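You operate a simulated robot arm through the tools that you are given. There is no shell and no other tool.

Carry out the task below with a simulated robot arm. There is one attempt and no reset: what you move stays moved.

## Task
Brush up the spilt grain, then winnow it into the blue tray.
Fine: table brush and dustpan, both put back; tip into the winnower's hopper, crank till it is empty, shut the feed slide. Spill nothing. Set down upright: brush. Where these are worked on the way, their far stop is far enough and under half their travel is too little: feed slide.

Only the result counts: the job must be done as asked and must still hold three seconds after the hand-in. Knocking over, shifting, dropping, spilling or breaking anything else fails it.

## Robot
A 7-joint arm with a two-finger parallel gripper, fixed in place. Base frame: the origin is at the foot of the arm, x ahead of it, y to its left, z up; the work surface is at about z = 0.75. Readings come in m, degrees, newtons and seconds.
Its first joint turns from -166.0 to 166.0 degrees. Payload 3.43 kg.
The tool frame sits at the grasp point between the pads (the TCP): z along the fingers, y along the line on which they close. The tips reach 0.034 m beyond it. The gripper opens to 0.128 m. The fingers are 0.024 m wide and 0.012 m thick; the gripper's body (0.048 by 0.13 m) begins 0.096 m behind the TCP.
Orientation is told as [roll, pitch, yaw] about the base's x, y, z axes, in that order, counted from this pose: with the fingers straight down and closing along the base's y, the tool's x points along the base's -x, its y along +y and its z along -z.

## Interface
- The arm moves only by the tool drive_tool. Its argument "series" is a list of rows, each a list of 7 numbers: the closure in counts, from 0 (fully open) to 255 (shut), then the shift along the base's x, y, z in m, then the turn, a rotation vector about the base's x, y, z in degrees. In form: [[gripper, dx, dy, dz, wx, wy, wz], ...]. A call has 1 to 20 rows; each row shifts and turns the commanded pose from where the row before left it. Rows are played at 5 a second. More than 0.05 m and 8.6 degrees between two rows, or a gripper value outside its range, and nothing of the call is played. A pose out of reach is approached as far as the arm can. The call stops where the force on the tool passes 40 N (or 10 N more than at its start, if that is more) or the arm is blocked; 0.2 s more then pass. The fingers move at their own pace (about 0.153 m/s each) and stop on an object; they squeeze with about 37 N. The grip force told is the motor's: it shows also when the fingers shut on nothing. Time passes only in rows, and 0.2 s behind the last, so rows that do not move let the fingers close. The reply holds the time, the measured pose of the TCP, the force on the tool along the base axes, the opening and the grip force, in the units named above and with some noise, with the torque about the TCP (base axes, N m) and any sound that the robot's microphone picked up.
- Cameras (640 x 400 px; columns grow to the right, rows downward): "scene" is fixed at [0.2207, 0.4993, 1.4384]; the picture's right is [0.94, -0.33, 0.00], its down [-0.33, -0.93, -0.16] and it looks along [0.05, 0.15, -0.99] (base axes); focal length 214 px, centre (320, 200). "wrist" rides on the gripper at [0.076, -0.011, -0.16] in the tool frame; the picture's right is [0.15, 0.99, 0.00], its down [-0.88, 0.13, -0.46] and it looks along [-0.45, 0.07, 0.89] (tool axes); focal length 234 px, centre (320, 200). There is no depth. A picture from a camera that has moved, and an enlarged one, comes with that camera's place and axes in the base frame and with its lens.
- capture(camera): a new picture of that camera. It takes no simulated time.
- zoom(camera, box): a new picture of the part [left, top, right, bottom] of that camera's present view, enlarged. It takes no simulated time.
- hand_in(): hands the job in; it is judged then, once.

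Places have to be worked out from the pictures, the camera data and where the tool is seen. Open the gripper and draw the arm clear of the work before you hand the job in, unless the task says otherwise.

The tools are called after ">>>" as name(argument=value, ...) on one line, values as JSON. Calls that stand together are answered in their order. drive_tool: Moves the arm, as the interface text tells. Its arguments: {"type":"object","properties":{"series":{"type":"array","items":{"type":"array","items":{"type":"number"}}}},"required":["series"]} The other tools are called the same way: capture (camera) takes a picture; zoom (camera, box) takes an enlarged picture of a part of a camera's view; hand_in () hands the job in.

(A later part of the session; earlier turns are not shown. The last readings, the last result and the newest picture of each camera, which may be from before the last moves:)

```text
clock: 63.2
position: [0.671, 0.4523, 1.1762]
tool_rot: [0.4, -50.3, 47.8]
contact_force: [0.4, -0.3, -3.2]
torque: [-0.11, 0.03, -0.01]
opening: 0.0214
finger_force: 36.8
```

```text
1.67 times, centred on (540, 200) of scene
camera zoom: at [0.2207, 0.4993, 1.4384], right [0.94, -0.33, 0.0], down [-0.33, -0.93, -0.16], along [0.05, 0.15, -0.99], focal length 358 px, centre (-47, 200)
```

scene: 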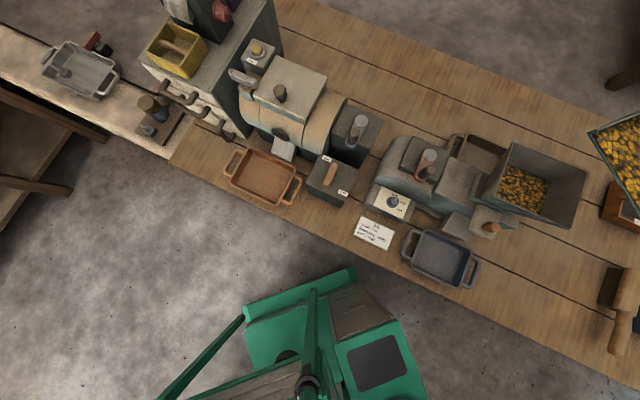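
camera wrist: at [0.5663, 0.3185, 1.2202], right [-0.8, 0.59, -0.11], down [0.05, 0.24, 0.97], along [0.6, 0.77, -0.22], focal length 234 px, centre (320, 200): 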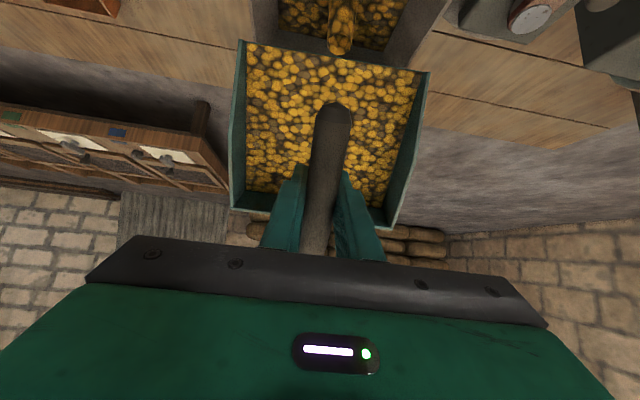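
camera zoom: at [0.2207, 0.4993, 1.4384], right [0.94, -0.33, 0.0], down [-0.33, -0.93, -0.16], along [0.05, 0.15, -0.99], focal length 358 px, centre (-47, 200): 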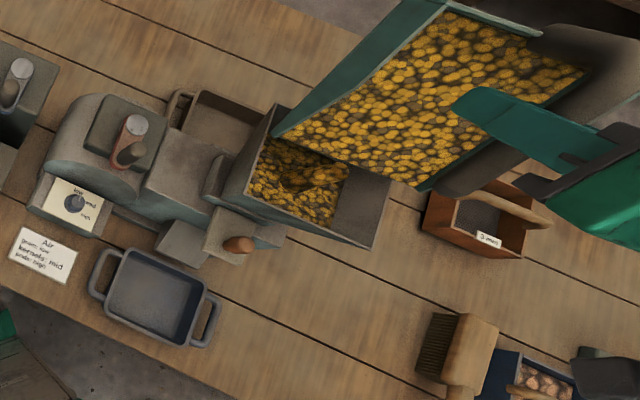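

A narrow stream runs from the lip centre into the hopper. I tilt on to 62° and hold.

>>> drive_tool(series=[[255, 0, 0, 0, 0, 0, 0], [255, 0, 0, 0, 0, 0, 0], [255, 0, 0, 0, 0, 0, 0], [255, -0.0077, -0.0084, -0.0015, 3.72, -3.35, 0], [255, -0.0077, -0.0084, -0.0015, 3.72, -3.35, 0], [255, 0, 0, 0, 0, 0, 0], [255, 0, 0, 0, 0, 0, 0], [255, 0, 0, 0, 0, 0, 0]])

>>> capture(camera="wrist")

>>> zoom(camera="scene", box=[440, 80, 640, 320])

```text
clock: 65.0
position: [0.6558, 0.4361, 1.1743]
tool_rot: [0.6, -60.2, 47.6]
contact_force: [0.0, -0.7, -3.8]
torque: [-0.1, 0.08, 0.0]
opening: 0.0209
finger_force: 37.0
```

```text
taken
camera wrist: at [0.5478, 0.2976, 1.1878], right [-0.79, 0.61, -0.12], down [-0.07, 0.12, 0.99], along [0.61, 0.79, -0.05], focal length 234 px, centre (320, 200)
```

wrist: 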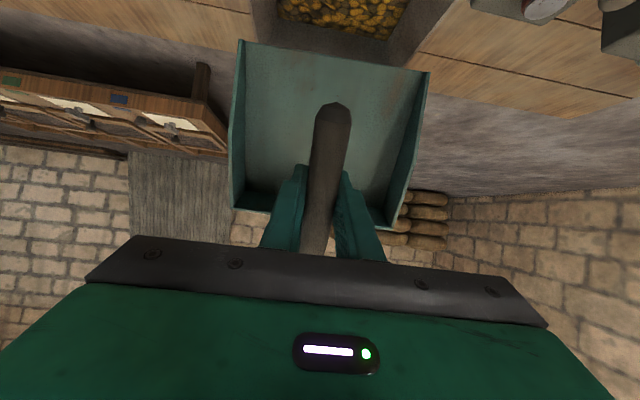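

```text
1.67 times, centred on (540, 200) of scene
camera zoom: at [0.2207, 0.4993, 1.4384], right [0.94, -0.33, 0.0], down [-0.33, -0.93, -0.16], along [0.05, 0.15, -0.99], focal length 358 px, centre (-47, 200)
```

zoom: 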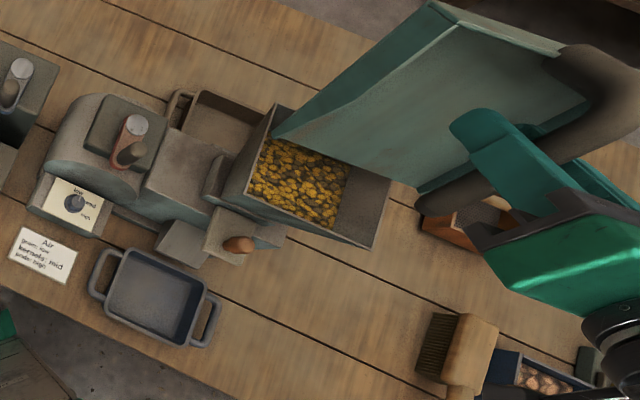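

The pan is empty and all the grain is in the hopper. I retrace the motion: untilt and turn back out from behind the hopper.

>>> drive_tool(series=[[255, 0.0077, 0.0084, 0.0015, -3.72, 3.35, 0], [255, 0.0077, 0.0084, 0.0015, -3.72, 3.35, 0], [255, 0.0077, 0.0085, -0.0005, -3.72, 3.35, 0], [255, 0.0077, 0.0085, -0.0005, -3.72, 3.35, 0], [255, 0.0075, 0.0085, -0.0025, -3.72, 3.35, 0], [255, 0.0075, 0.0085, -0.0025, -3.72, 3.35, 0], [255, 0.007, 0.008, -0.004, -3.72, 3.35, 0], [255, 0.007, 0.008, -0.004, -3.72, 3.35, 0], [255, -0.0017, -0.0023, -0.0023, -4.68, 4.21, 0], [255, -0.0017, -0.0023, -0.0023, -4.68, 4.21, 0], [255, -0.0017, -0.0023, -0.0023, -4.68, 4.21, 0], [255, 0, -0.004, 0, 0, 0, -3], [255, 0.0007, -0.0095, 0, 0, 0, -6.5], [255, 0.0007, -0.0095, 0, 0, 0, -6.5], [255, 0.0007, -0.0095, 0, 0, 0, -6.5], [255, 0.0007, -0.0095, 0, 0, 0, -6.5], [255, 0.0007, -0.0095, 0, 0, 0, -6.5], [255, 0.0007, -0.0095, 0, 0, 0, -6.5], [255, 0, -0.004, 0, 0, 0, -3]])

>>> capture(camera="wrist")

>>> capture(camera="scene")

```text
clock: 69.0
position: [0.7129, 0.4301, 1.1542]
tool_rot: [0.3, -1.2, 2.7]
contact_force: [0.5, 0.8, -3.3]
torque: [-0.02, 0.01, 0.02]
opening: 0.0211
finger_force: 37.3
```

```text
taken
camera wrist: at [0.6358, 0.4154, 1.3134], right [-0.19, 0.98, 0.0], down [0.86, 0.17, 0.47], along [0.47, 0.09, -0.88], focal length 234 px, centre (320, 200)
```

wrist: 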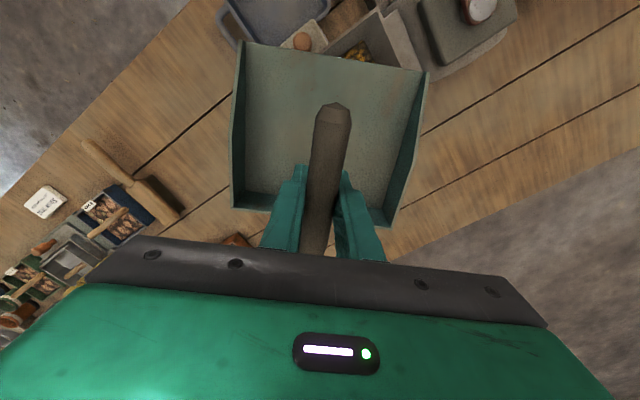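

```text
taken
```

scene: 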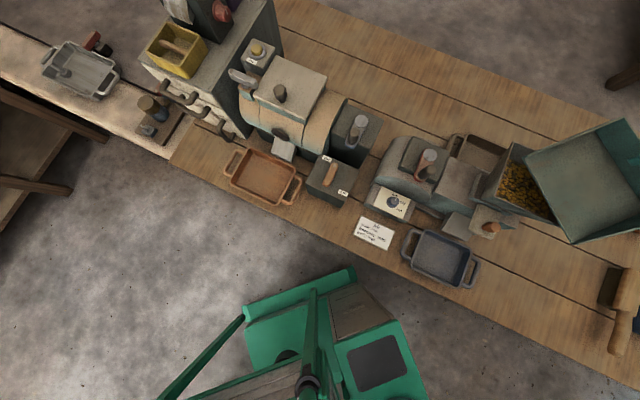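

The scene is clean and the grain is in the hopper. I carry the empty pan back above its home spot, turning to −128° yaw.

>>> drive_tool(series=[[255, 0.0009, -0.01, 0, 0, 0, -3.6], [255, 0.0018, -0.0202, 0, 0, 0, -7.28], [255, 0.0018, -0.0202, 0, 0, 0, -7.28], [255, 0.0018, -0.0202, 0, 0, 0, -7.28], [255, 0.0018, -0.0202, 0, 0, 0, -7.28], [255, 0.0018, -0.0202, 0, 0, 0, -7.28], [255, 0.0018, -0.0202, 0, 0, 0, -7.28], [255, 0.0018, -0.0202, 0, 0, 0, -7.28], [255, 0.0018, -0.0202, 0, 0, 0, -7.28], [255, 0.0018, -0.0202, 0, 0, 0, -7.28], [255, 0.0018, -0.0202, 0, 0, 0, -7.28], [255, 0.0018, -0.0202, 0, 0, 0, -7.28], [255, 0.0018, -0.0202, 0, 0, 0, -7.28], [255, 0.0018, -0.0202, 0, 0, 0, -7.28], [255, 0.0018, -0.0202, 0, 0, 0, -7.28], [255, 0.0018, -0.0202, 0, 0, 0, -7.28], [255, 0.0018, -0.0202, 0, 0, 0, -7.28], [255, 0.0018, -0.0202, 0, 0, 0, -7.28], [255, 0.0009, -0.01, 0, 0, 0, -3.7], [255, 0, 0, 0, 0, 0, 0]])

>>> capture(camera="wrist")

>>> capture(camera="scene")

```text
clock: 73.2
position: [0.7473, 0.0663, 1.1571]
tool_rot: [0.2, -1.4, -128.2]
contact_force: [0.6, -0.5, -1.9]
torque: [0.04, -0.02, 0.01]
opening: 0.0211
finger_force: 36.5
```

```text
taken
camera wrist: at [0.7884, 0.137, 1.3146], right [0.87, -0.5, 0.0], down [-0.44, -0.76, 0.48], along [-0.24, -0.41, -0.88], focal length 234 px, centre (320, 200)
```

wrist: 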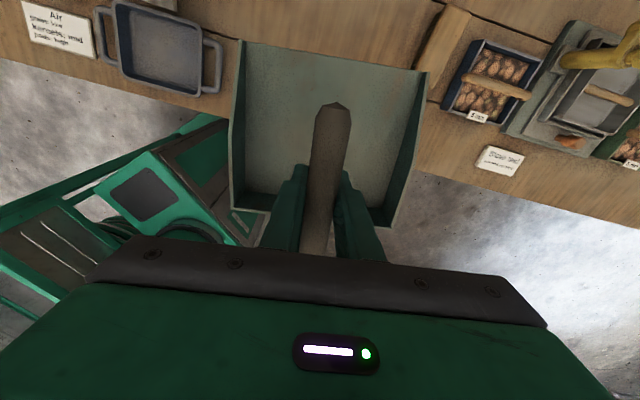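

```text
taken
```

scene: 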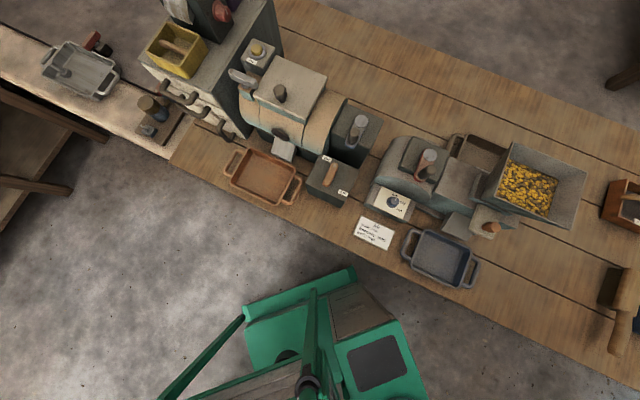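

Nothing spilled, hopper fuller. I square the tool and lower the pan onto its home spot.

>>> drive_tool(series=[[255, -0.0016, 0, -0.03, 1.6, -0.38, 0], [255, 0, 0, -0.04, 0, 0, 0], [255, 0, 0, -0.04, 0, 0, 0], [255, 0, 0, -0.04, 0, 0, 0], [255, 0, 0, -0.04, 0, 0, 0], [255, 0, 0, -0.04, 0, 0, 0], [255, 0, 0, -0.04, 0, 0, 0], [255, 0, 0, -0.02, 0, 0, 0], [255, 0, 0, -0.012, 0, 0, 0], [255, 0, 0, -0.006, 0, 0, 0], [255, 0, 0, 0, 0, 0, 0]])

>>> zoom(camera="scene", box=[480, 200, 640, 380])

```text
clock: 75.6
position: [0.7435, 0.0645, 0.8484]
tool_rot: [-0.5, 0.1, -128.1]
contact_force: [-0.5, 0.6, -2.9]
torque: [0.01, -0.01, 0.02]
opening: 0.0211
finger_force: 36.8
```

```text
2.22 times, centred on (560, 290) of scene
camera zoom: at [0.2207, 0.4993, 1.4384], right [0.94, -0.33, 0.0], down [-0.33, -0.93, -0.16], along [0.05, 0.15, -0.99], focal length 477 px, centre (-213, 0)
```

zoom: 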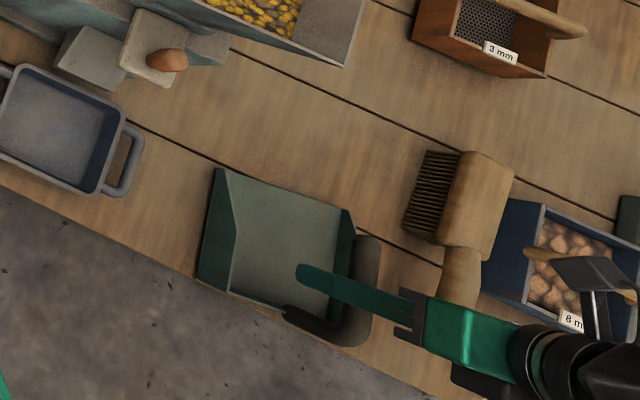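

The pan is just above the table and matches its original picture position. I lower the last millimetres until it bears.

>>> drive_tool(series=[[255, 0, 0, -0.004, 0, 0, 0], [255, 0, 0, -0.003, 0, 0, 0], [255, 0, 0, -0.002, 0, 0, 0], [255, 0, 0, 0, 0, 0, 0]])

```text
clock: 76.6
position: [0.7443, 0.066, 0.8397]
tool_rot: [-0.4, 0.4, -128.1]
contact_force: [-1.7, 0.6, 27.1]
torque: [0.02, -0.02, 0.0]
opening: 0.0212
finger_force: 37.4
```

It is seated. I ease up 2 mm, open, and rise clear.

>>> drive_tool(series=[[255, 0, 0, 0.003, 0, 0, 0], [190, 0, 0, 0, 0, 0, 0], [120, 0, 0, 0, 0, 0, 0], [120, 0, 0, 0, 0, 0, 0], [120, 0, 0, 0.03, 0, 0, 0], [120, 0, 0, 0.05, 0, 0, 0], [120, 0, 0, 0.05, 0, 0, 0], [120, 0, 0, 0.05, 0, 0, 0], [120, 0, 0, 0.05, 0, 0, 0]])

>>> zoom(camera="scene", box=[480, 200, 640, 380])

>>> zoom(camera="scene", box=[420, 120, 600, 290])

```text
clock: 78.6
position: [0.7467, 0.0663, 1.0741]
tool_rot: [-0.5, 0.1, -128.1]
contact_force: [0.4, -0.3, -0.4]
torque: [0.01, 0.02, 0.02]
opening: 0.0678
finger_force: 0.0
```

```text
2.22 times, centred on (560, 290) of scene
camera zoom: at [0.2207, 0.4993, 1.4384], right [0.94, -0.33, 0.0], down [-0.33, -0.93, -0.16], along [0.05, 0.15, -0.99], focal length 477 px, centre (-213, 0)
```

zoom: 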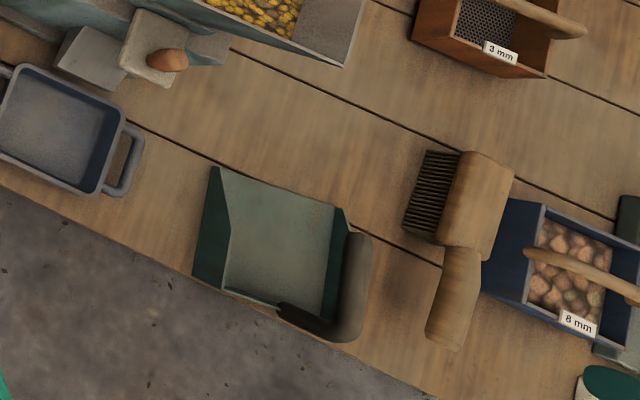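

```text
2.35 times, centred on (510, 205) of scene
camera zoom: at [0.2207, 0.4993, 1.4384], right [0.94, -0.33, 0.0], down [-0.33, -0.93, -0.16], along [0.05, 0.15, -0.99], focal length 505 px, centre (-127, 188)
```

zoom: 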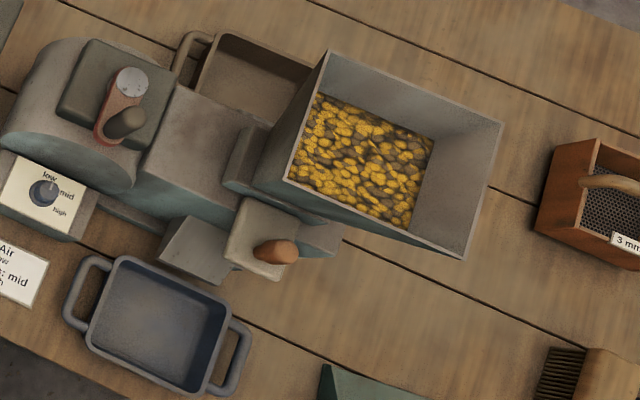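

Pan is home exactly. Now I turn the wrist back and go over the front of the winnower to study the feed slide and crank.

>>> drive_tool(series=[[120, -0.005, 0.01, 0.01, 0, 0, 8.5], [120, -0.005, 0.01, 0.01, 0, 0, 8.5], [120, -0.005, 0.012, 0.01, 0, 0, 8.5], [120, -0.005, 0.012, 0.01, 0, 0, 8.5], [120, -0.008, 0.016, 0.01, 0, 0, 8.5], [120, -0.008, 0.016, 0.01, 0, 0, 8.5], [120, -0.008, 0.016, 0.01, 0, 0, 8.5], [120, -0.008, 0.016, 0.005, 0, 0, 8.5], [120, -0.008, 0.016, 0, 0, 0, 8.5], [120, -0.008, 0.016, 0, 0, 0, 8.5], [120, -0.008, 0.016, 0, 0, 0, 8.5], [120, -0.008, 0.016, 0, 0, 0, 8.5], [120, -0.008, 0.016, 0, 0, 0, 8.5], [120, -0.008, 0.016, 0, 0, 0, 8.5], [120, -0.008, 0.016, 0, 0, 0, 8.5], [120, 0, 0, 0, 0, 0, 0]])

>>> capture(camera="wrist")

>>> zoom(camera="wrist", box=[260, 0, 580, 200])

```text
clock: 82.0
position: [0.6372, 0.2862, 1.1474]
tool_rot: [-0.4, 0.3, -0.5]
contact_force: [0.7, 0.3, 0.4]
torque: [0.0, 0.02, -0.02]
opening: 0.0676
finger_force: 0.0
```

```text
taken
camera wrist: at [0.5624, 0.2773, 1.3069], right [-0.14, 0.99, -0.01], down [0.88, 0.13, 0.45], along [0.45, 0.06, -0.89], focal length 234 px, centre (320, 200)
```

wrist: 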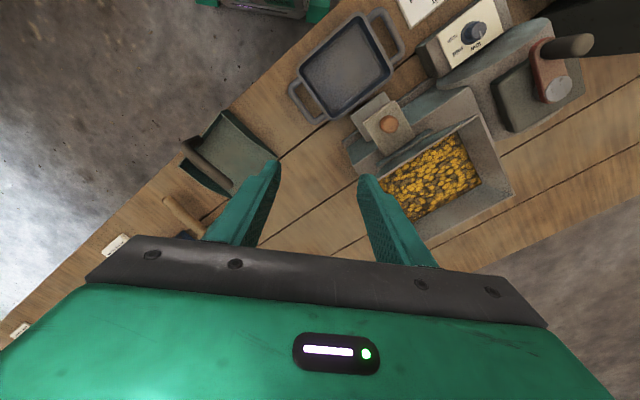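

```text
2.00 times, centred on (420, 100) of wrist
camera zoom: at [0.5624, 0.2773, 1.3069], right [-0.14, 0.99, -0.01], down [0.88, 0.13, 0.45], along [0.45, 0.06, -0.89], focal length 468 px, centre (120, 400)
```

zoom: 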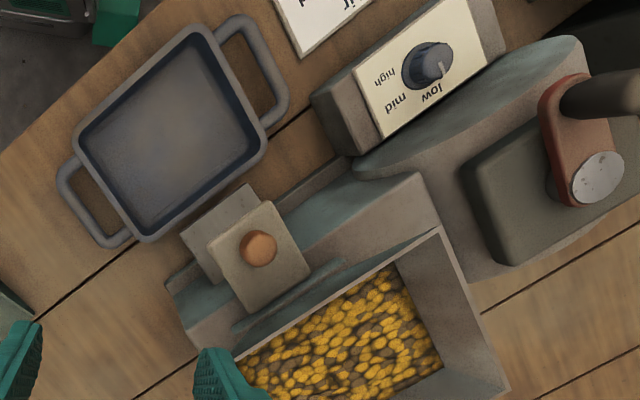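

I zoom in on the spout, tray and slide from both cameras.

>>> zoom(camera="wrist", box=[330, 70, 450, 150])

>>> zoom(camera="scene", box=[400, 190, 540, 290])

>>> zoom(camera="wrist", box=[420, 0, 600, 120])

```text
5.00 times, centred on (390, 110) of wrist
camera zoom: at [0.5624, 0.2773, 1.3069], right [-0.14, 0.99, -0.01], down [0.88, 0.13, 0.45], along [0.45, 0.06, -0.89], focal length 1171 px, centre (-30, 650)
```

zoom: 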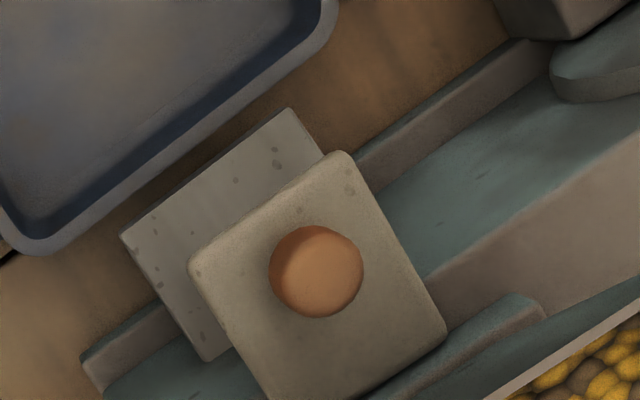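

```text
4.00 times, centred on (470, 240) of scene
camera zoom: at [0.2207, 0.4993, 1.4384], right [0.94, -0.33, 0.0], down [-0.33, -0.93, -0.16], along [0.05, 0.15, -0.99], focal length 858 px, centre (-280, 40)
```

zoom: 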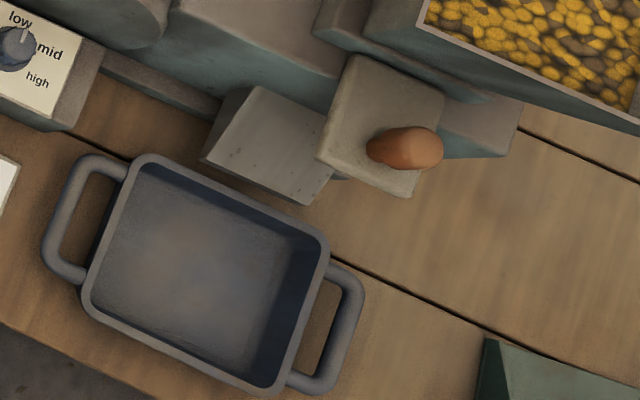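

```text
3.33 times, centred on (510, 60) of wrist
camera zoom: at [0.5624, 0.2773, 1.3069], right [-0.14, 0.99, -0.01], down [0.88, 0.13, 0.45], along [0.45, 0.06, -0.89], focal length 781 px, centre (-313, 667)
```

zoom: 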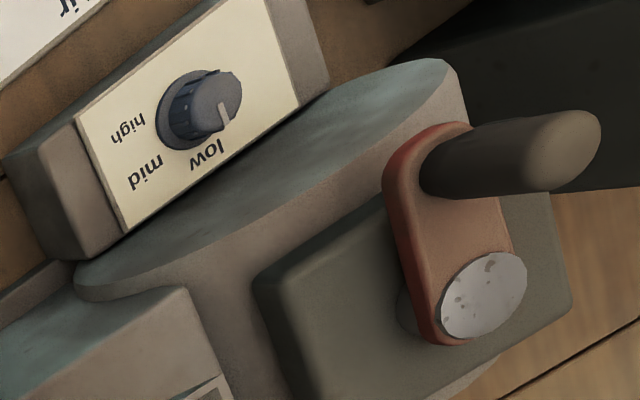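

Dial is on "low". The slide knob's top is near (0.609,0.385,0.93), only ~2.5 cm in front of the hopper rim, so I approach with yaw 48° and a 20° lean (gripper leaning toward me), staying above it first.

>>> drive_tool(series=[[120, -0.004, 0.007, -0.01, 0, 0, 8.1], [120, -0.004, 0.007, -0.01, 0, 0, 8.1], [120, -0.004, 0.007, -0.01, 0, 0, 8.1], [120, -0.004, 0.007, -0.01, 0, 0, 8.1], [120, -0.004, 0.007, -0.01, 0, 0, 8.1], [120, -0.004, 0.007, -0.01, 0, 0, 8.0], [120, -0.005, 0.012, -0.015, 4.96, -4.46, 0], [120, -0.005, 0.012, -0.015, 4.96, -4.46, 0], [120, -0.005, 0.012, -0.015, 4.96, -4.46, 0], [120, 0, 0, 0, 0, 0, 0]])

>>> capture(camera="wrist")

>>> zoom(camera="scene", box=[400, 150, 560, 290])

```text
clock: 84.2
position: [0.5986, 0.3625, 1.0423]
tool_rot: [-0.2, -19.7, 47.9]
contact_force: [0.6, 0.4, 0.9]
torque: [-0.03, -0.01, -0.03]
opening: 0.068
finger_force: 0.1
```

```text
taken
camera wrist: at [0.5225, 0.2638, 1.1668], right [-0.82, 0.56, -0.05], down [0.35, 0.59, 0.73], along [0.44, 0.58, -0.68], focal length 234 px, centre (320, 200)
```

wrist: 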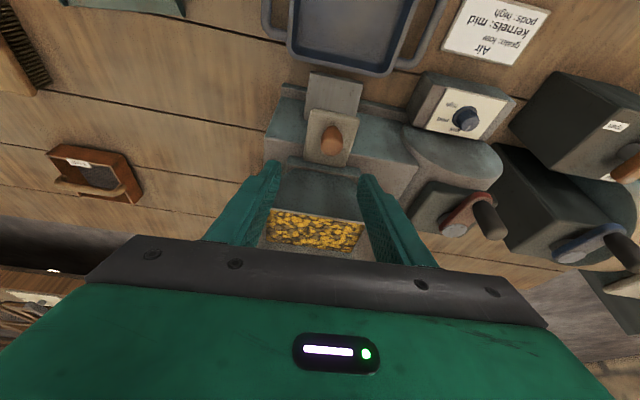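

```text
2.86 times, centred on (480, 220) of scene
camera zoom: at [0.2207, 0.4993, 1.4384], right [0.94, -0.33, 0.0], down [-0.33, -0.93, -0.16], along [0.05, 0.15, -0.99], focal length 613 px, centre (-137, 143)
```

zoom: 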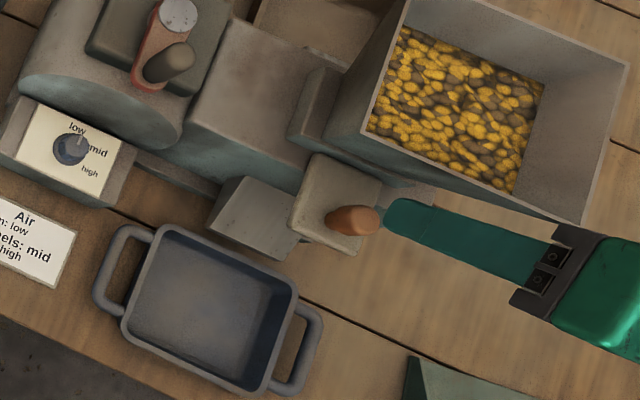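

A clear view. I zoom in on the knob, chute and tray.

>>> zoom(camera="wrist", box=[250, 0, 430, 190])

>>> zoom(camera="wrist", box=[390, 60, 540, 260])

```text
2.11 times, centred on (340, 95) of wrist
camera zoom: at [0.5225, 0.2638, 1.1668], right [-0.82, 0.56, -0.05], down [0.35, 0.59, 0.73], along [0.44, 0.58, -0.68], focal length 493 px, centre (278, 421)
```

zoom: 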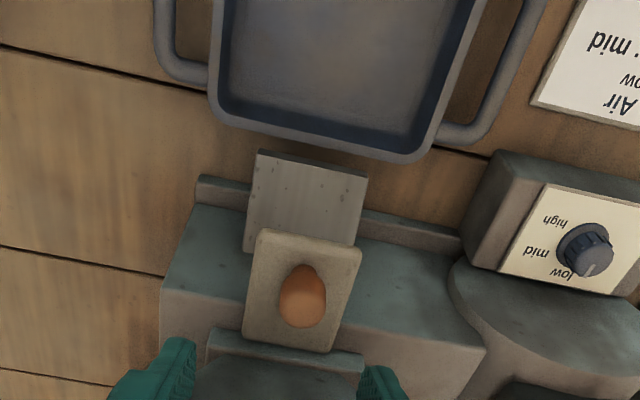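

```text
2.00 times, centred on (465, 160) of wrist
camera zoom: at [0.5225, 0.2638, 1.1668], right [-0.82, 0.56, -0.05], down [0.35, 0.59, 0.73], along [0.44, 0.58, -0.68], focal length 468 px, centre (30, 280)
```

zoom: 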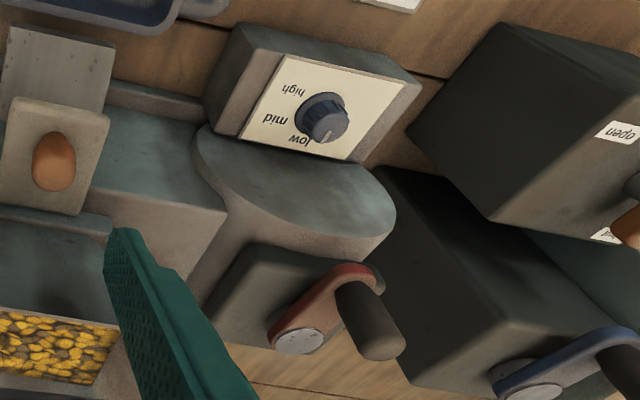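

The slide plate (top z≈0.91) enters under the hopper; its knob centre is about (0.603,0.383,0.936) close to the flange, so it is shut and opens by pulling toward me. I descend to just above and check alignment.

>>> drive_tool(series=[[120, 0.001, 0.008, -0.03, 0, 0, 0], [120, 0.0004, 0.0095, -0.03, 0, 0, 0], [120, 0, 0, -0.012, 0, 0, 0], [120, 0, 0, 0, 0, 0, 0]])

>>> capture(camera="wrist")

>>> zoom(camera="scene", box=[400, 150, 560, 290])

```text
clock: 85.2
position: [0.5984, 0.3811, 0.9692]
tool_rot: [-0.3, -19.9, 47.8]
contact_force: [0.8, -1.4, 0.5]
torque: [0.01, 0.01, 0.0]
opening: 0.0675
finger_force: 0.0
```

```text
taken
camera wrist: at [0.5228, 0.281, 1.0944], right [-0.82, 0.56, -0.05], down [0.35, 0.59, 0.73], along [0.44, 0.58, -0.69], focal length 234 px, centre (320, 200)
```

wrist: 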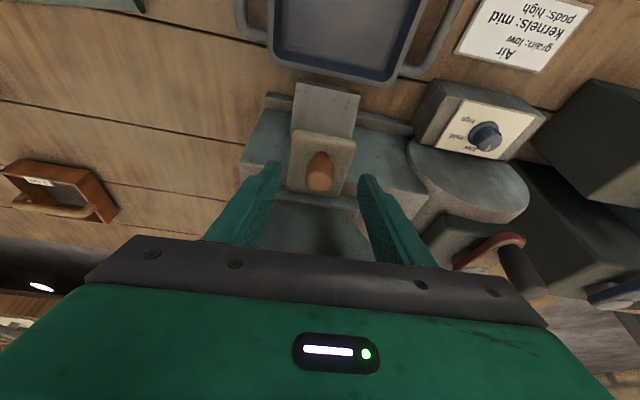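

```text
2.86 times, centred on (480, 220) of scene
camera zoom: at [0.2207, 0.4993, 1.4384], right [0.94, -0.33, 0.0], down [-0.33, -0.93, -0.16], along [0.05, 0.15, -0.99], focal length 613 px, centre (-137, 143)
```

zoom: 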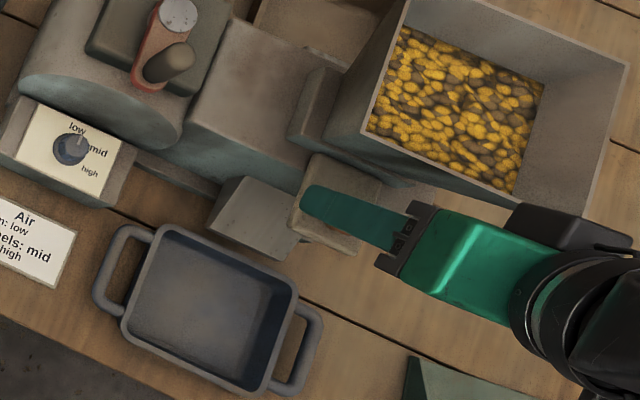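

The knob is centred between the fingers. I lower 2 cm and close gently on it.

>>> drive_tool(series=[[120, 0.001, 0, -0.012, 0, 0, 0], [120, 0, 0, -0.009, 0, 0, 0], [160, 0, 0, 0, 0, 0, 0], [200, 0, 0, 0, 0, 0, 0], [255, 0, 0, 0, 0, 0, 0], [255, 0, 0, 0, 0, 0, 0]])

>>> capture(camera="wrist")

```text
clock: 86.6
position: [0.5996, 0.3826, 0.9466]
tool_rot: [-0.4, -19.8, 47.9]
contact_force: [0.1, -1.7, 10.6]
torque: [-0.18, -0.19, -0.45]
opening: 0.0591
finger_force: 44.9
```

```text
taken
camera wrist: at [0.5248, 0.2829, 1.0729], right [-0.82, 0.56, -0.06], down [0.35, 0.59, 0.73], along [0.44, 0.58, -0.68], focal length 234 px, centre (320, 200)
```

wrist: 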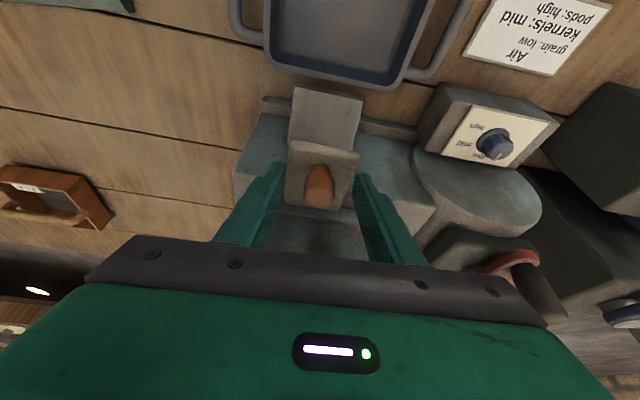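

The fingers stopped at 5.9 cm – they caught the plate's edges, not the knob. I open, rise 1.4 cm and close again on the knob.

>>> drive_tool(series=[[120, 0, 0, 0, 0, 0, 0], [120, 0, 0, 0.004, 0, 0, 0], [120, 0, 0, 0.01, 0, 0, 0], [120, 0, 0, 0, 0, 0, 0], [180, 0, 0, 0, 0, 0, 0], [220, 0, 0, 0, 0, 0, 0], [255, 0, 0, 0, 0, 0, 0], [255, 0, 0, 0, 0, 0, 0]])

>>> capture(camera="wrist")

```text
clock: 88.4
position: [0.6007, 0.3808, 0.9617]
tool_rot: [-0.4, -19.7, 47.9]
contact_force: [-1.6, 0.3, -0.4]
torque: [0.39, 0.51, 0.06]
opening: 0.024
finger_force: 45.1
```

```text
taken
camera wrist: at [0.5251, 0.2826, 1.0874], right [-0.82, 0.56, -0.05], down [0.35, 0.59, 0.73], along [0.44, 0.58, -0.69], focal length 234 px, centre (320, 200)
```

wrist: 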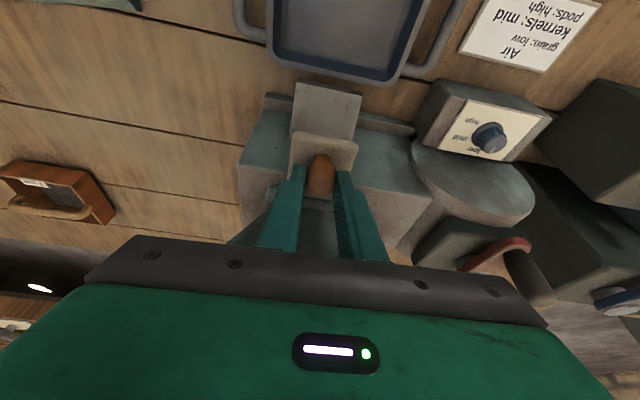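

The knob is gripped (2.4 cm). I pull it toward me in small steps and watch the force.

>>> drive_tool(series=[[255, -0.0033, -0.0038, 0, 0, 0, 0], [255, -0.0066, -0.0075, 0, 0, 0, 0], [255, -0.0066, -0.0075, 0, 0, 0, 0], [255, 0, 0, 0, 0, 0, 0]])

>>> capture(camera="wrist")

>>> zoom(camera="scene", box=[400, 150, 560, 290])

```text
clock: 89.4
position: [0.5823, 0.3631, 0.9623]
tool_rot: [-0.3, -19.8, 48.0]
contact_force: [-8.0, 6.6, -0.3]
torque: [0.32, 0.84, 0.18]
opening: 0.0239
finger_force: 45.1
```

```text
taken
camera wrist: at [0.5072, 0.2641, 1.0874], right [-0.83, 0.56, -0.05], down [0.35, 0.59, 0.73], along [0.44, 0.58, -0.69], focal length 234 px, centre (320, 200)
```

wrist: 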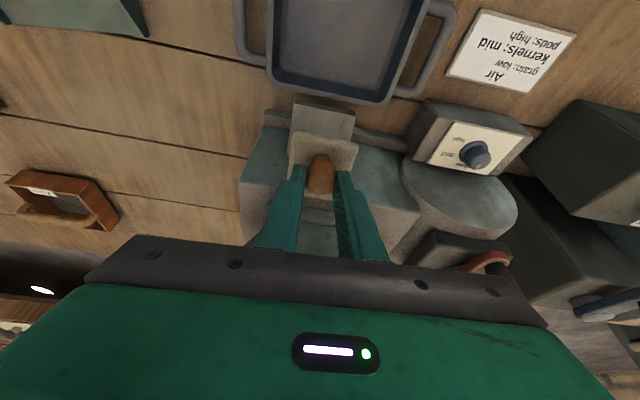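

```text
2.86 times, centred on (480, 220) of scene
camera zoom: at [0.2207, 0.4993, 1.4384], right [0.94, -0.33, 0.0], down [-0.33, -0.93, -0.16], along [0.05, 0.15, -0.99], focal length 613 px, centre (-137, 143)
```

zoom: 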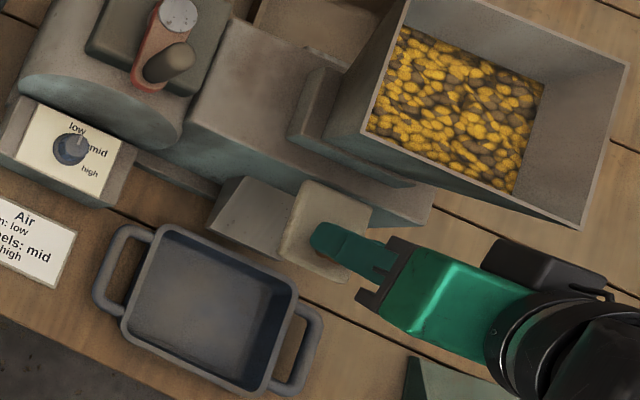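

The slide moves out; side forces suggest its axis is nearer 44°. I continue along that direction.

>>> drive_tool(series=[[255, -0.009, -0.0055, 0, 0, 0, 0], [255, -0.0071, -0.007, 0, 0, 0, 0], [255, -0.0071, -0.007, 0, 0, 0, 0], [255, 0, 0, 0, 0, 0, 0]])

>>> zoom(camera="scene", box=[400, 150, 560, 290])

```text
clock: 90.4
position: [0.5611, 0.3408, 0.9627]
tool_rot: [-0.4, -19.6, 47.7]
contact_force: [5.5, -7.4, 12.6]
torque: [-0.41, -0.04, -0.24]
opening: 0.0209
finger_force: 44.7
```

```text
2.86 times, centred on (480, 220) of scene
camera zoom: at [0.2207, 0.4993, 1.4384], right [0.94, -0.33, 0.0], down [-0.33, -0.93, -0.16], along [0.05, 0.15, -0.99], focal length 613 px, centre (-137, 143)
```

zoom: 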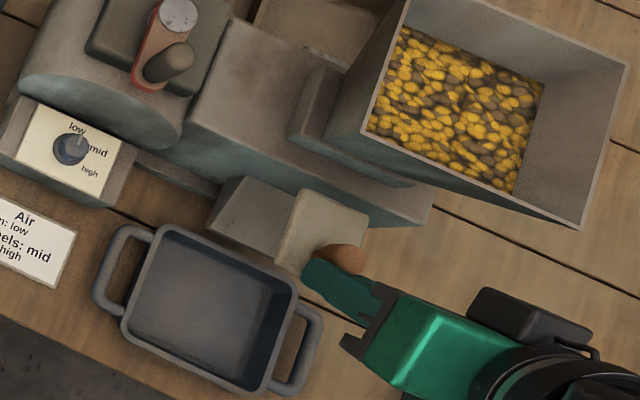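

The fingers slid off the knob; the plate moved about 3 cm in total, perhaps to its stop. I look closely.

>>> capture(camera="wrist")

>>> zoom(camera="wrist", box=[220, 80, 420, 240])

```text
taken
camera wrist: at [0.4853, 0.2427, 1.0876], right [-0.82, 0.57, -0.06], down [0.36, 0.59, 0.72], along [0.44, 0.58, -0.69], focal length 234 px, centre (320, 200)
```

wrist: 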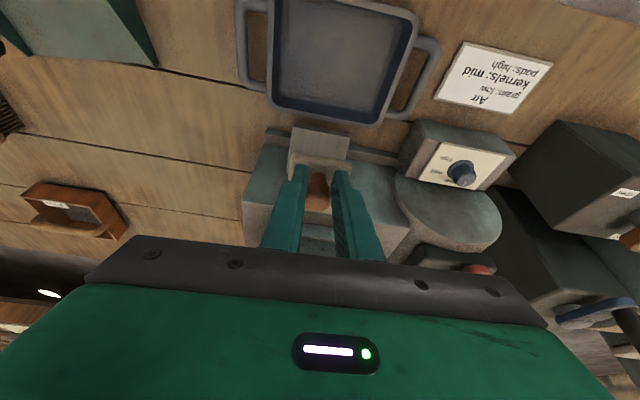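

```text
2.50 times, centred on (320, 160) of wrist
camera zoom: at [0.4853, 0.2427, 1.0876], right [-0.82, 0.57, -0.06], down [0.36, 0.59, 0.72], along [0.44, 0.58, -0.69], focal length 585 px, centre (320, 300)
```

zoom: 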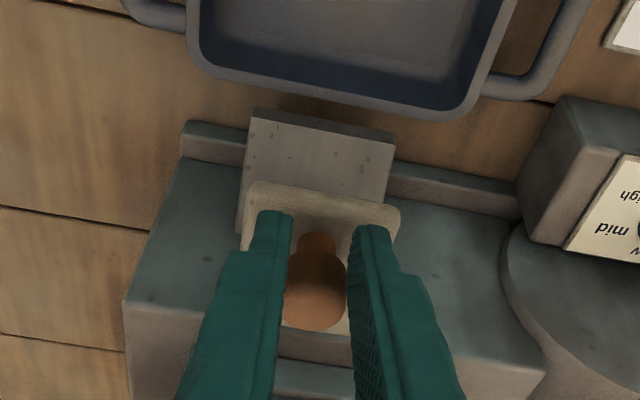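

I re-grip the knob further in and pull gently once more to check for the stop.

>>> drive_tool(series=[[190, 0, 0, 0, 0, 0, 0], [150, 0, 0, 0, 0, 0, 0], [150, 0.0065, 0.0062, 0, 0, 0, 0], [150, 0.0065, 0.0062, 0, 0, 0, 0], [200, 0, 0, 0, 0, 0, 0], [255, 0, 0, 0, 0, 0, 0], [255, 0, 0, 0, 0, 0, 0]])

>>> zoom(camera="wrist", box=[220, 80, 420, 240])

```text
clock: 92.0
position: [0.5754, 0.356, 0.9614]
tool_rot: [-0.3, -19.6, 47.9]
contact_force: [1.3, 0.3, -0.6]
torque: [0.22, 0.46, 0.05]
opening: 0.0242
finger_force: 45.7
```

```text
2.50 times, centred on (320, 160) of wrist
camera zoom: at [0.4989, 0.2563, 1.0872], right [-0.82, 0.56, -0.05], down [0.35, 0.59, 0.73], along [0.44, 0.58, -0.69], focal length 585 px, centre (320, 300)
```

zoom: 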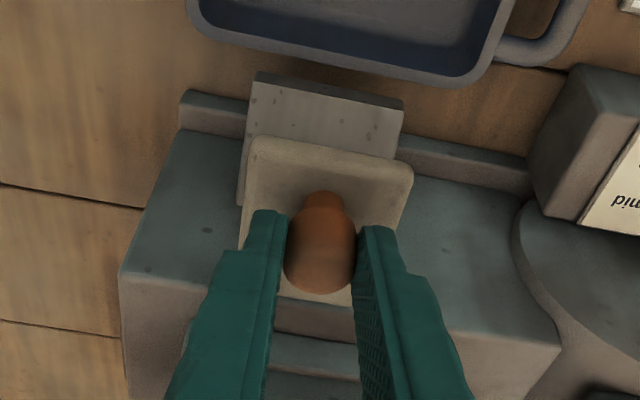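

>>> drive_tool(series=[[255, -0.003, -0.003, 0, 0, 0, 0], [255, -0.003, -0.003, 0, 0, 0, 0], [255, -0.003, -0.003, 0, 0, 0, 0], [255, 0, 0, 0, 0, 0, 0]])

>>> zoom(camera="wrist", box=[220, 80, 420, 240])

```text
clock: 93.0
position: [0.568, 0.3461, 0.9623]
tool_rot: [-0.4, -20.1, 47.6]
contact_force: [31.5, 12.8, 12.2]
torque: [0.77, -0.63, -0.1]
opening: 0.0241
finger_force: 45.2
```

```text
2.50 times, centred on (320, 160) of wrist
camera zoom: at [0.4911, 0.2485, 1.087], right [-0.82, 0.57, -0.06], down [0.35, 0.59, 0.73], along [0.45, 0.58, -0.68], focal length 585 px, centre (320, 300)
```

zoom: 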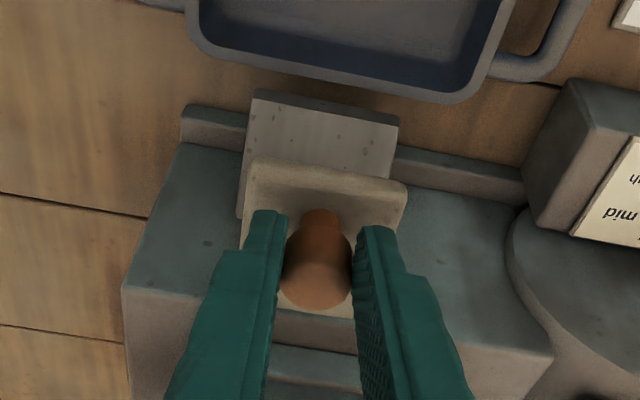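

The slide meets a firm stop (34 N): it is fully open, about 3.5–4 cm of travel. I relax, release the knob, rise, and square the tool.

>>> drive_tool(series=[[255, 0.004, 0.004, 0, 0, 0, 0], [190, 0, 0, 0, 0, 0, 0], [120, 0, 0, 0, 0, 0, 0], [120, 0, 0, 0.02, 0, 0, 0], [120, -0.005, -0.005, 0.04, 0, 0, 0], [120, -0.005, -0.005, 0.04, -4.96, 4.46, 0], [120, 0, 0, 0.03, -4.96, 4.46, 0], [120, 0, 0, 0.03, -4.96, 4.46, 0], [120, 0, 0, 0, 0, 0, 0]])

>>> capture(camera="wrist")

>>> zoom(camera="scene", box=[360, 110, 560, 290])

```text
clock: 95.0
position: [0.5591, 0.3422, 1.1229]
tool_rot: [-0.5, 0.3, 47.9]
contact_force: [0.1, -0.1, 0.1]
torque: [0.01, -0.03, -0.01]
opening: 0.0679
finger_force: 0.0
```

```text
taken
camera wrist: at [0.5172, 0.2812, 1.2836], right [-0.83, 0.55, -0.01], down [0.49, 0.74, 0.45], along [0.25, 0.37, -0.89], focal length 234 px, centre (320, 200)
```

wrist: 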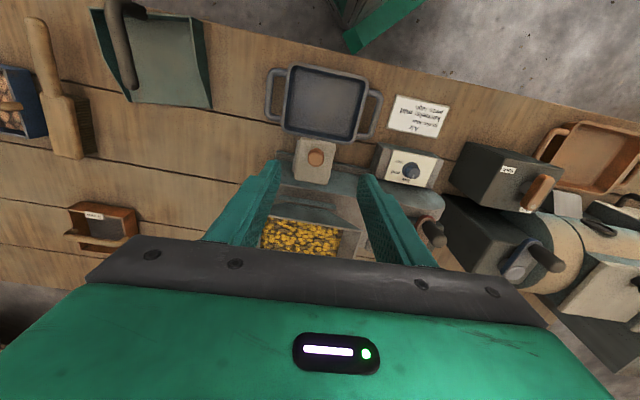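

```text
2.22 times, centred on (460, 200) of scene
camera zoom: at [0.2207, 0.4993, 1.4384], right [0.94, -0.33, 0.0], down [-0.33, -0.93, -0.16], along [0.05, 0.15, -0.99], focal length 477 px, centre (9, 200)
```

zoom: 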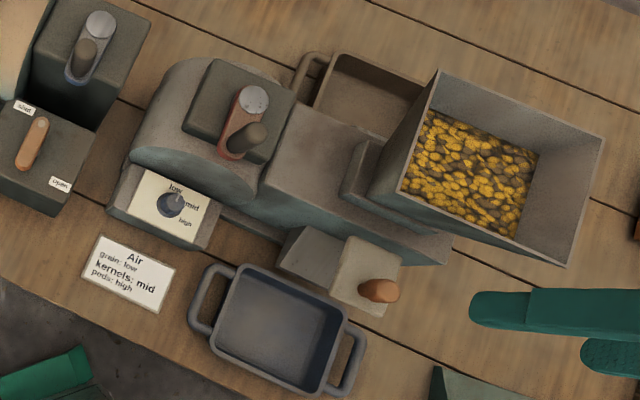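

The slide plate now overhangs the chute. I move over the crank's vertical handle, estimated at about (0.489,0.563), top z≈0.985.

>>> drive_tool(series=[[120, -0.0117, 0.0368, -0.003, 0, 0, 0], [120, -0.0117, 0.0368, -0.003, 0, 0, 0], [120, -0.0117, 0.0368, -0.003, 0, 0, 0], [120, -0.0117, 0.0368, -0.003, 0, 0, 0], [120, -0.0117, 0.0368, -0.003, 0, 0, 0], [120, -0.0117, 0.0368, -0.003, 0, 0, 0], [120, 0, 0, 0, 0, 0, 0]])

>>> capture(camera="wrist")

>>> zoom(camera="wrist", box=[240, 60, 400, 200])

>>> zoom(camera="scene", box=[360, 100, 520, 220])

```text
clock: 96.6
position: [0.4904, 0.5617, 1.1042]
tool_rot: [-0.5, 0.2, 48.0]
contact_force: [0.0, 0.5, 0.7]
torque: [0.01, 0.0, 0.0]
opening: 0.0679
finger_force: 0.1
```

```text
taken
camera wrist: at [0.4475, 0.4987, 1.265], right [-0.83, 0.56, -0.01], down [0.49, 0.74, 0.45], along [0.25, 0.37, -0.89], focal length 234 px, centre (320, 200)
```

wrist: 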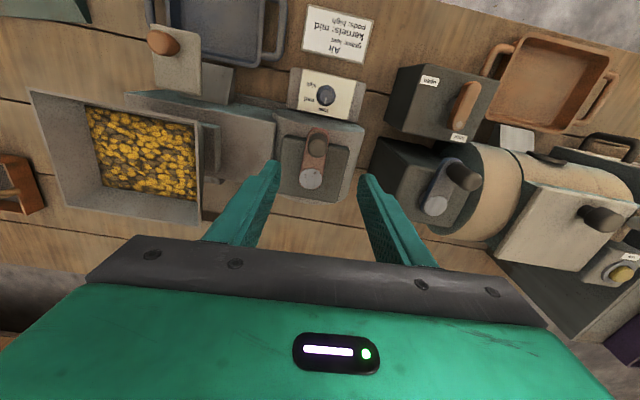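

```text
2.86 times, centred on (320, 130) of wrist
camera zoom: at [0.4475, 0.4987, 1.265], right [-0.83, 0.56, -0.01], down [0.49, 0.74, 0.45], along [0.25, 0.37, -0.89], focal length 669 px, centre (320, 400)
```

zoom: 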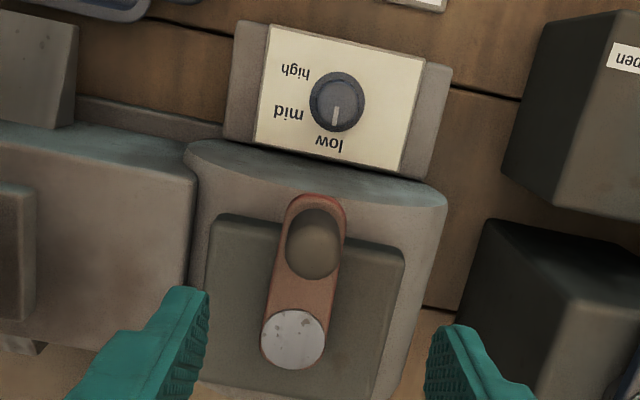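

```text
3.33 times, centred on (440, 160) of scene
camera zoom: at [0.2207, 0.4993, 1.4384], right [0.94, -0.33, 0.0], down [-0.33, -0.93, -0.16], along [0.05, 0.15, -0.99], focal length 715 px, centre (-80, 333)
```

zoom: 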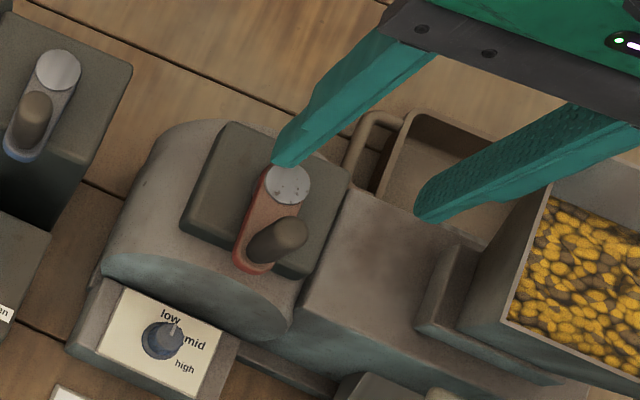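

Dial is clearly at "low". Pivot ≈(0.527,0.590), handle ≈(0.489,0.551), radius ≈5.5 cm. I centre on the handle, descend with tips staying above the arm, and close.

>>> drive_tool(series=[[120, -0.0014, -0.0107, -0.02, 0, 0, 0], [120, 0, 0, -0.04, 0, 0, 0], [120, 0, 0, -0.035, 0, 0, 0], [120, 0, 0, -0.015, 0, 0, 0], [180, 0, 0, 0, 0, 0, 0], [220, 0, 0, 0, 0, 0, 0], [255, 0, 0, 0, 0, 0, 0], [255, 0, 0, 0, 0, 0, 0]])

>>> capture(camera="wrist")

>>> zoom(camera="scene", box=[360, 100, 520, 220])

```text
clock: 98.4
position: [0.4855, 0.5492, 0.9951]
tool_rot: [-0.4, 0.2, 48.0]
contact_force: [-0.3, -2.0, -5.1]
torque: [1.85, 0.49, -0.08]
opening: 0.0228
finger_force: 45.1
```

```text
taken
camera wrist: at [0.4441, 0.4882, 1.1552], right [-0.83, 0.56, -0.01], down [0.49, 0.74, 0.45], along [0.25, 0.37, -0.89], focal length 234 px, centre (320, 200)
```

wrist: 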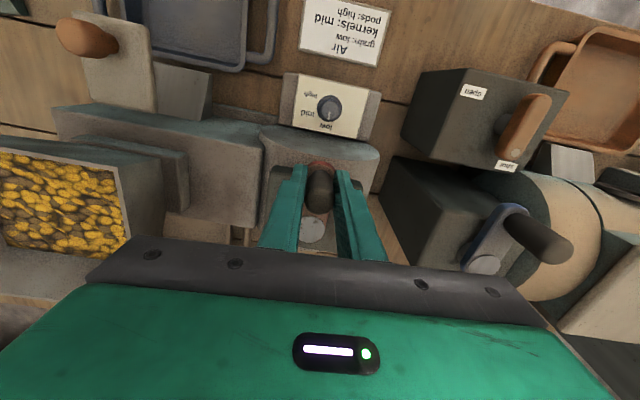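

```text
3.33 times, centred on (440, 160) of scene
camera zoom: at [0.2207, 0.4993, 1.4384], right [0.94, -0.33, 0.0], down [-0.33, -0.93, -0.16], along [0.05, 0.15, -0.99], focal length 715 px, centre (-80, 333)
```

zoom: 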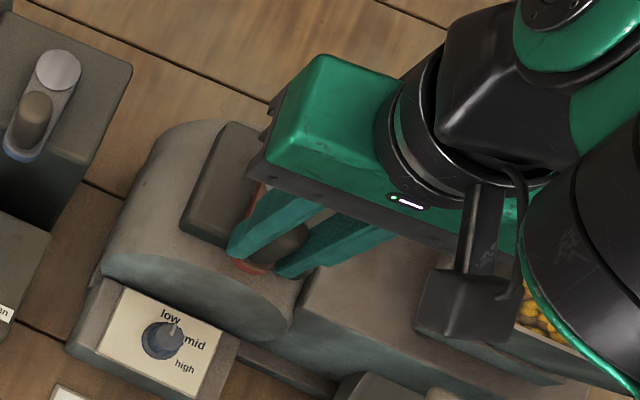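

The handle is held (2.3 cm). I try a 30° counter-clockwise arc about the pivot with radius 5.85 cm and read the forces.

>>> drive_tool(series=[[255, 0.0077, -0.0067, 0, 0, 0, 0], [255, 0.0088, -0.0052, 0, 0, 0, 0], [255, 0.0095, -0.0036, 0, 0, 0, 0], [255, 0, 0, 0, 0, 0, 0]])

>>> capture(camera="wrist")

>>> zoom(camera="scene", box=[360, 110, 560, 290])

```text
clock: 99.4
position: [0.513, 0.5348, 0.9939]
tool_rot: [-0.3, 0.3, 47.9]
contact_force: [-8.0, 2.7, -1.0]
torque: [0.35, 1.85, 0.48]
opening: 0.0229
finger_force: 44.9
```

```text
taken
camera wrist: at [0.4702, 0.4736, 1.1554], right [-0.83, 0.55, -0.01], down [0.49, 0.74, 0.45], along [0.25, 0.37, -0.89], focal length 234 px, centre (320, 200)
```

wrist: 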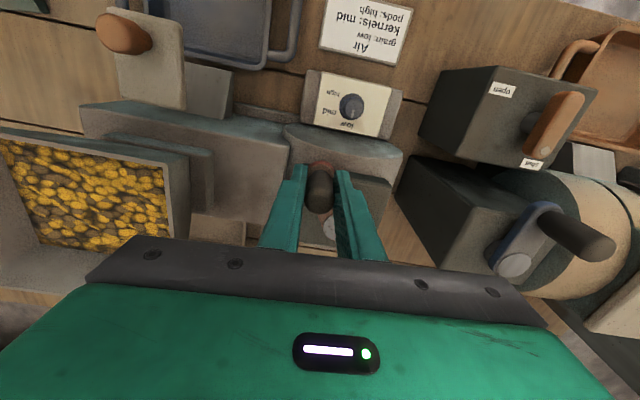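

```text
2.22 times, centred on (460, 200) of scene
camera zoom: at [0.2207, 0.4993, 1.4384], right [0.94, -0.33, 0.0], down [-0.33, -0.93, -0.16], along [0.05, 0.15, -0.99], focal length 477 px, centre (9, 200)
```

zoom: 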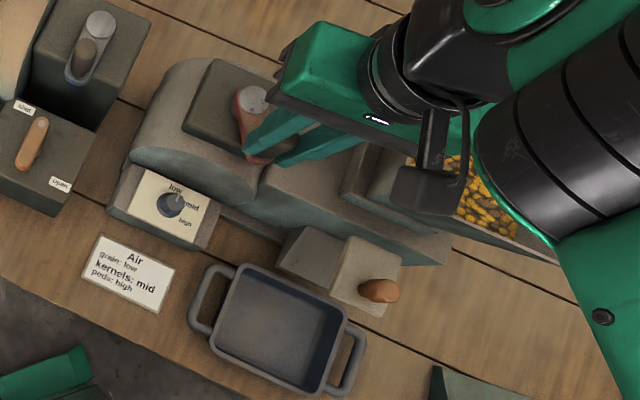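

The crank turns freely. I continue the arc 90° and check the tray and forces.

>>> drive_tool(series=[[255, 0.0151, -0.0022, 0, 0, 0, 0], [255, 0.0152, 0.0018, 0, 0, 0, 0], [255, 0.0142, 0.0056, 0, 0, 0, 0], [255, 0.0122, 0.0091, 0, 0, 0, 0], [255, 0.0095, 0.012, 0, 0, 0, 0], [255, 0.006, 0.014, 0, 0, 0, 0], [255, 0, 0, 0, 0, 0, 0]])

>>> capture(camera="wrist")

>>> zoom(camera="scene", box=[360, 110, 560, 290])

```text
clock: 100.7
position: [0.5727, 0.5608, 0.9971]
tool_rot: [-1.1, 0.2, 47.6]
contact_force: [34.2, -25.3, -28.7]
torque: [0.64, 1.43, 0.11]
opening: 0.0233
finger_force: 45.3
stopped in row 6: the force on the tool passed its limit at 42 N (the readings are from after the stop); the commanded pose is now the measured one
```

```text
taken
camera wrist: at [0.5278, 0.5006, 1.1578], right [-0.83, 0.56, -0.02], down [0.49, 0.75, 0.45], along [0.26, 0.36, -0.89], focal length 234 px, centre (320, 200)
```

wrist: 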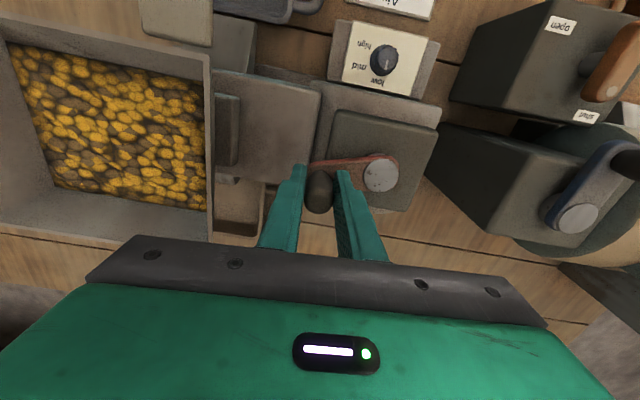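

```text
2.22 times, centred on (460, 200) of scene
camera zoom: at [0.2207, 0.4993, 1.4384], right [0.94, -0.33, 0.0], down [-0.33, -0.93, -0.16], along [0.05, 0.15, -0.99], focal length 477 px, centre (9, 200)
```

zoom: 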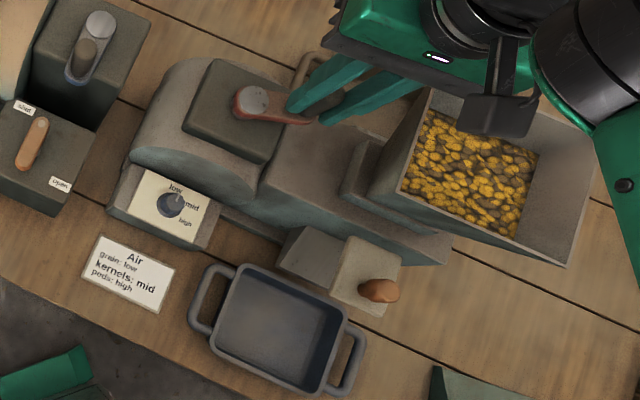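

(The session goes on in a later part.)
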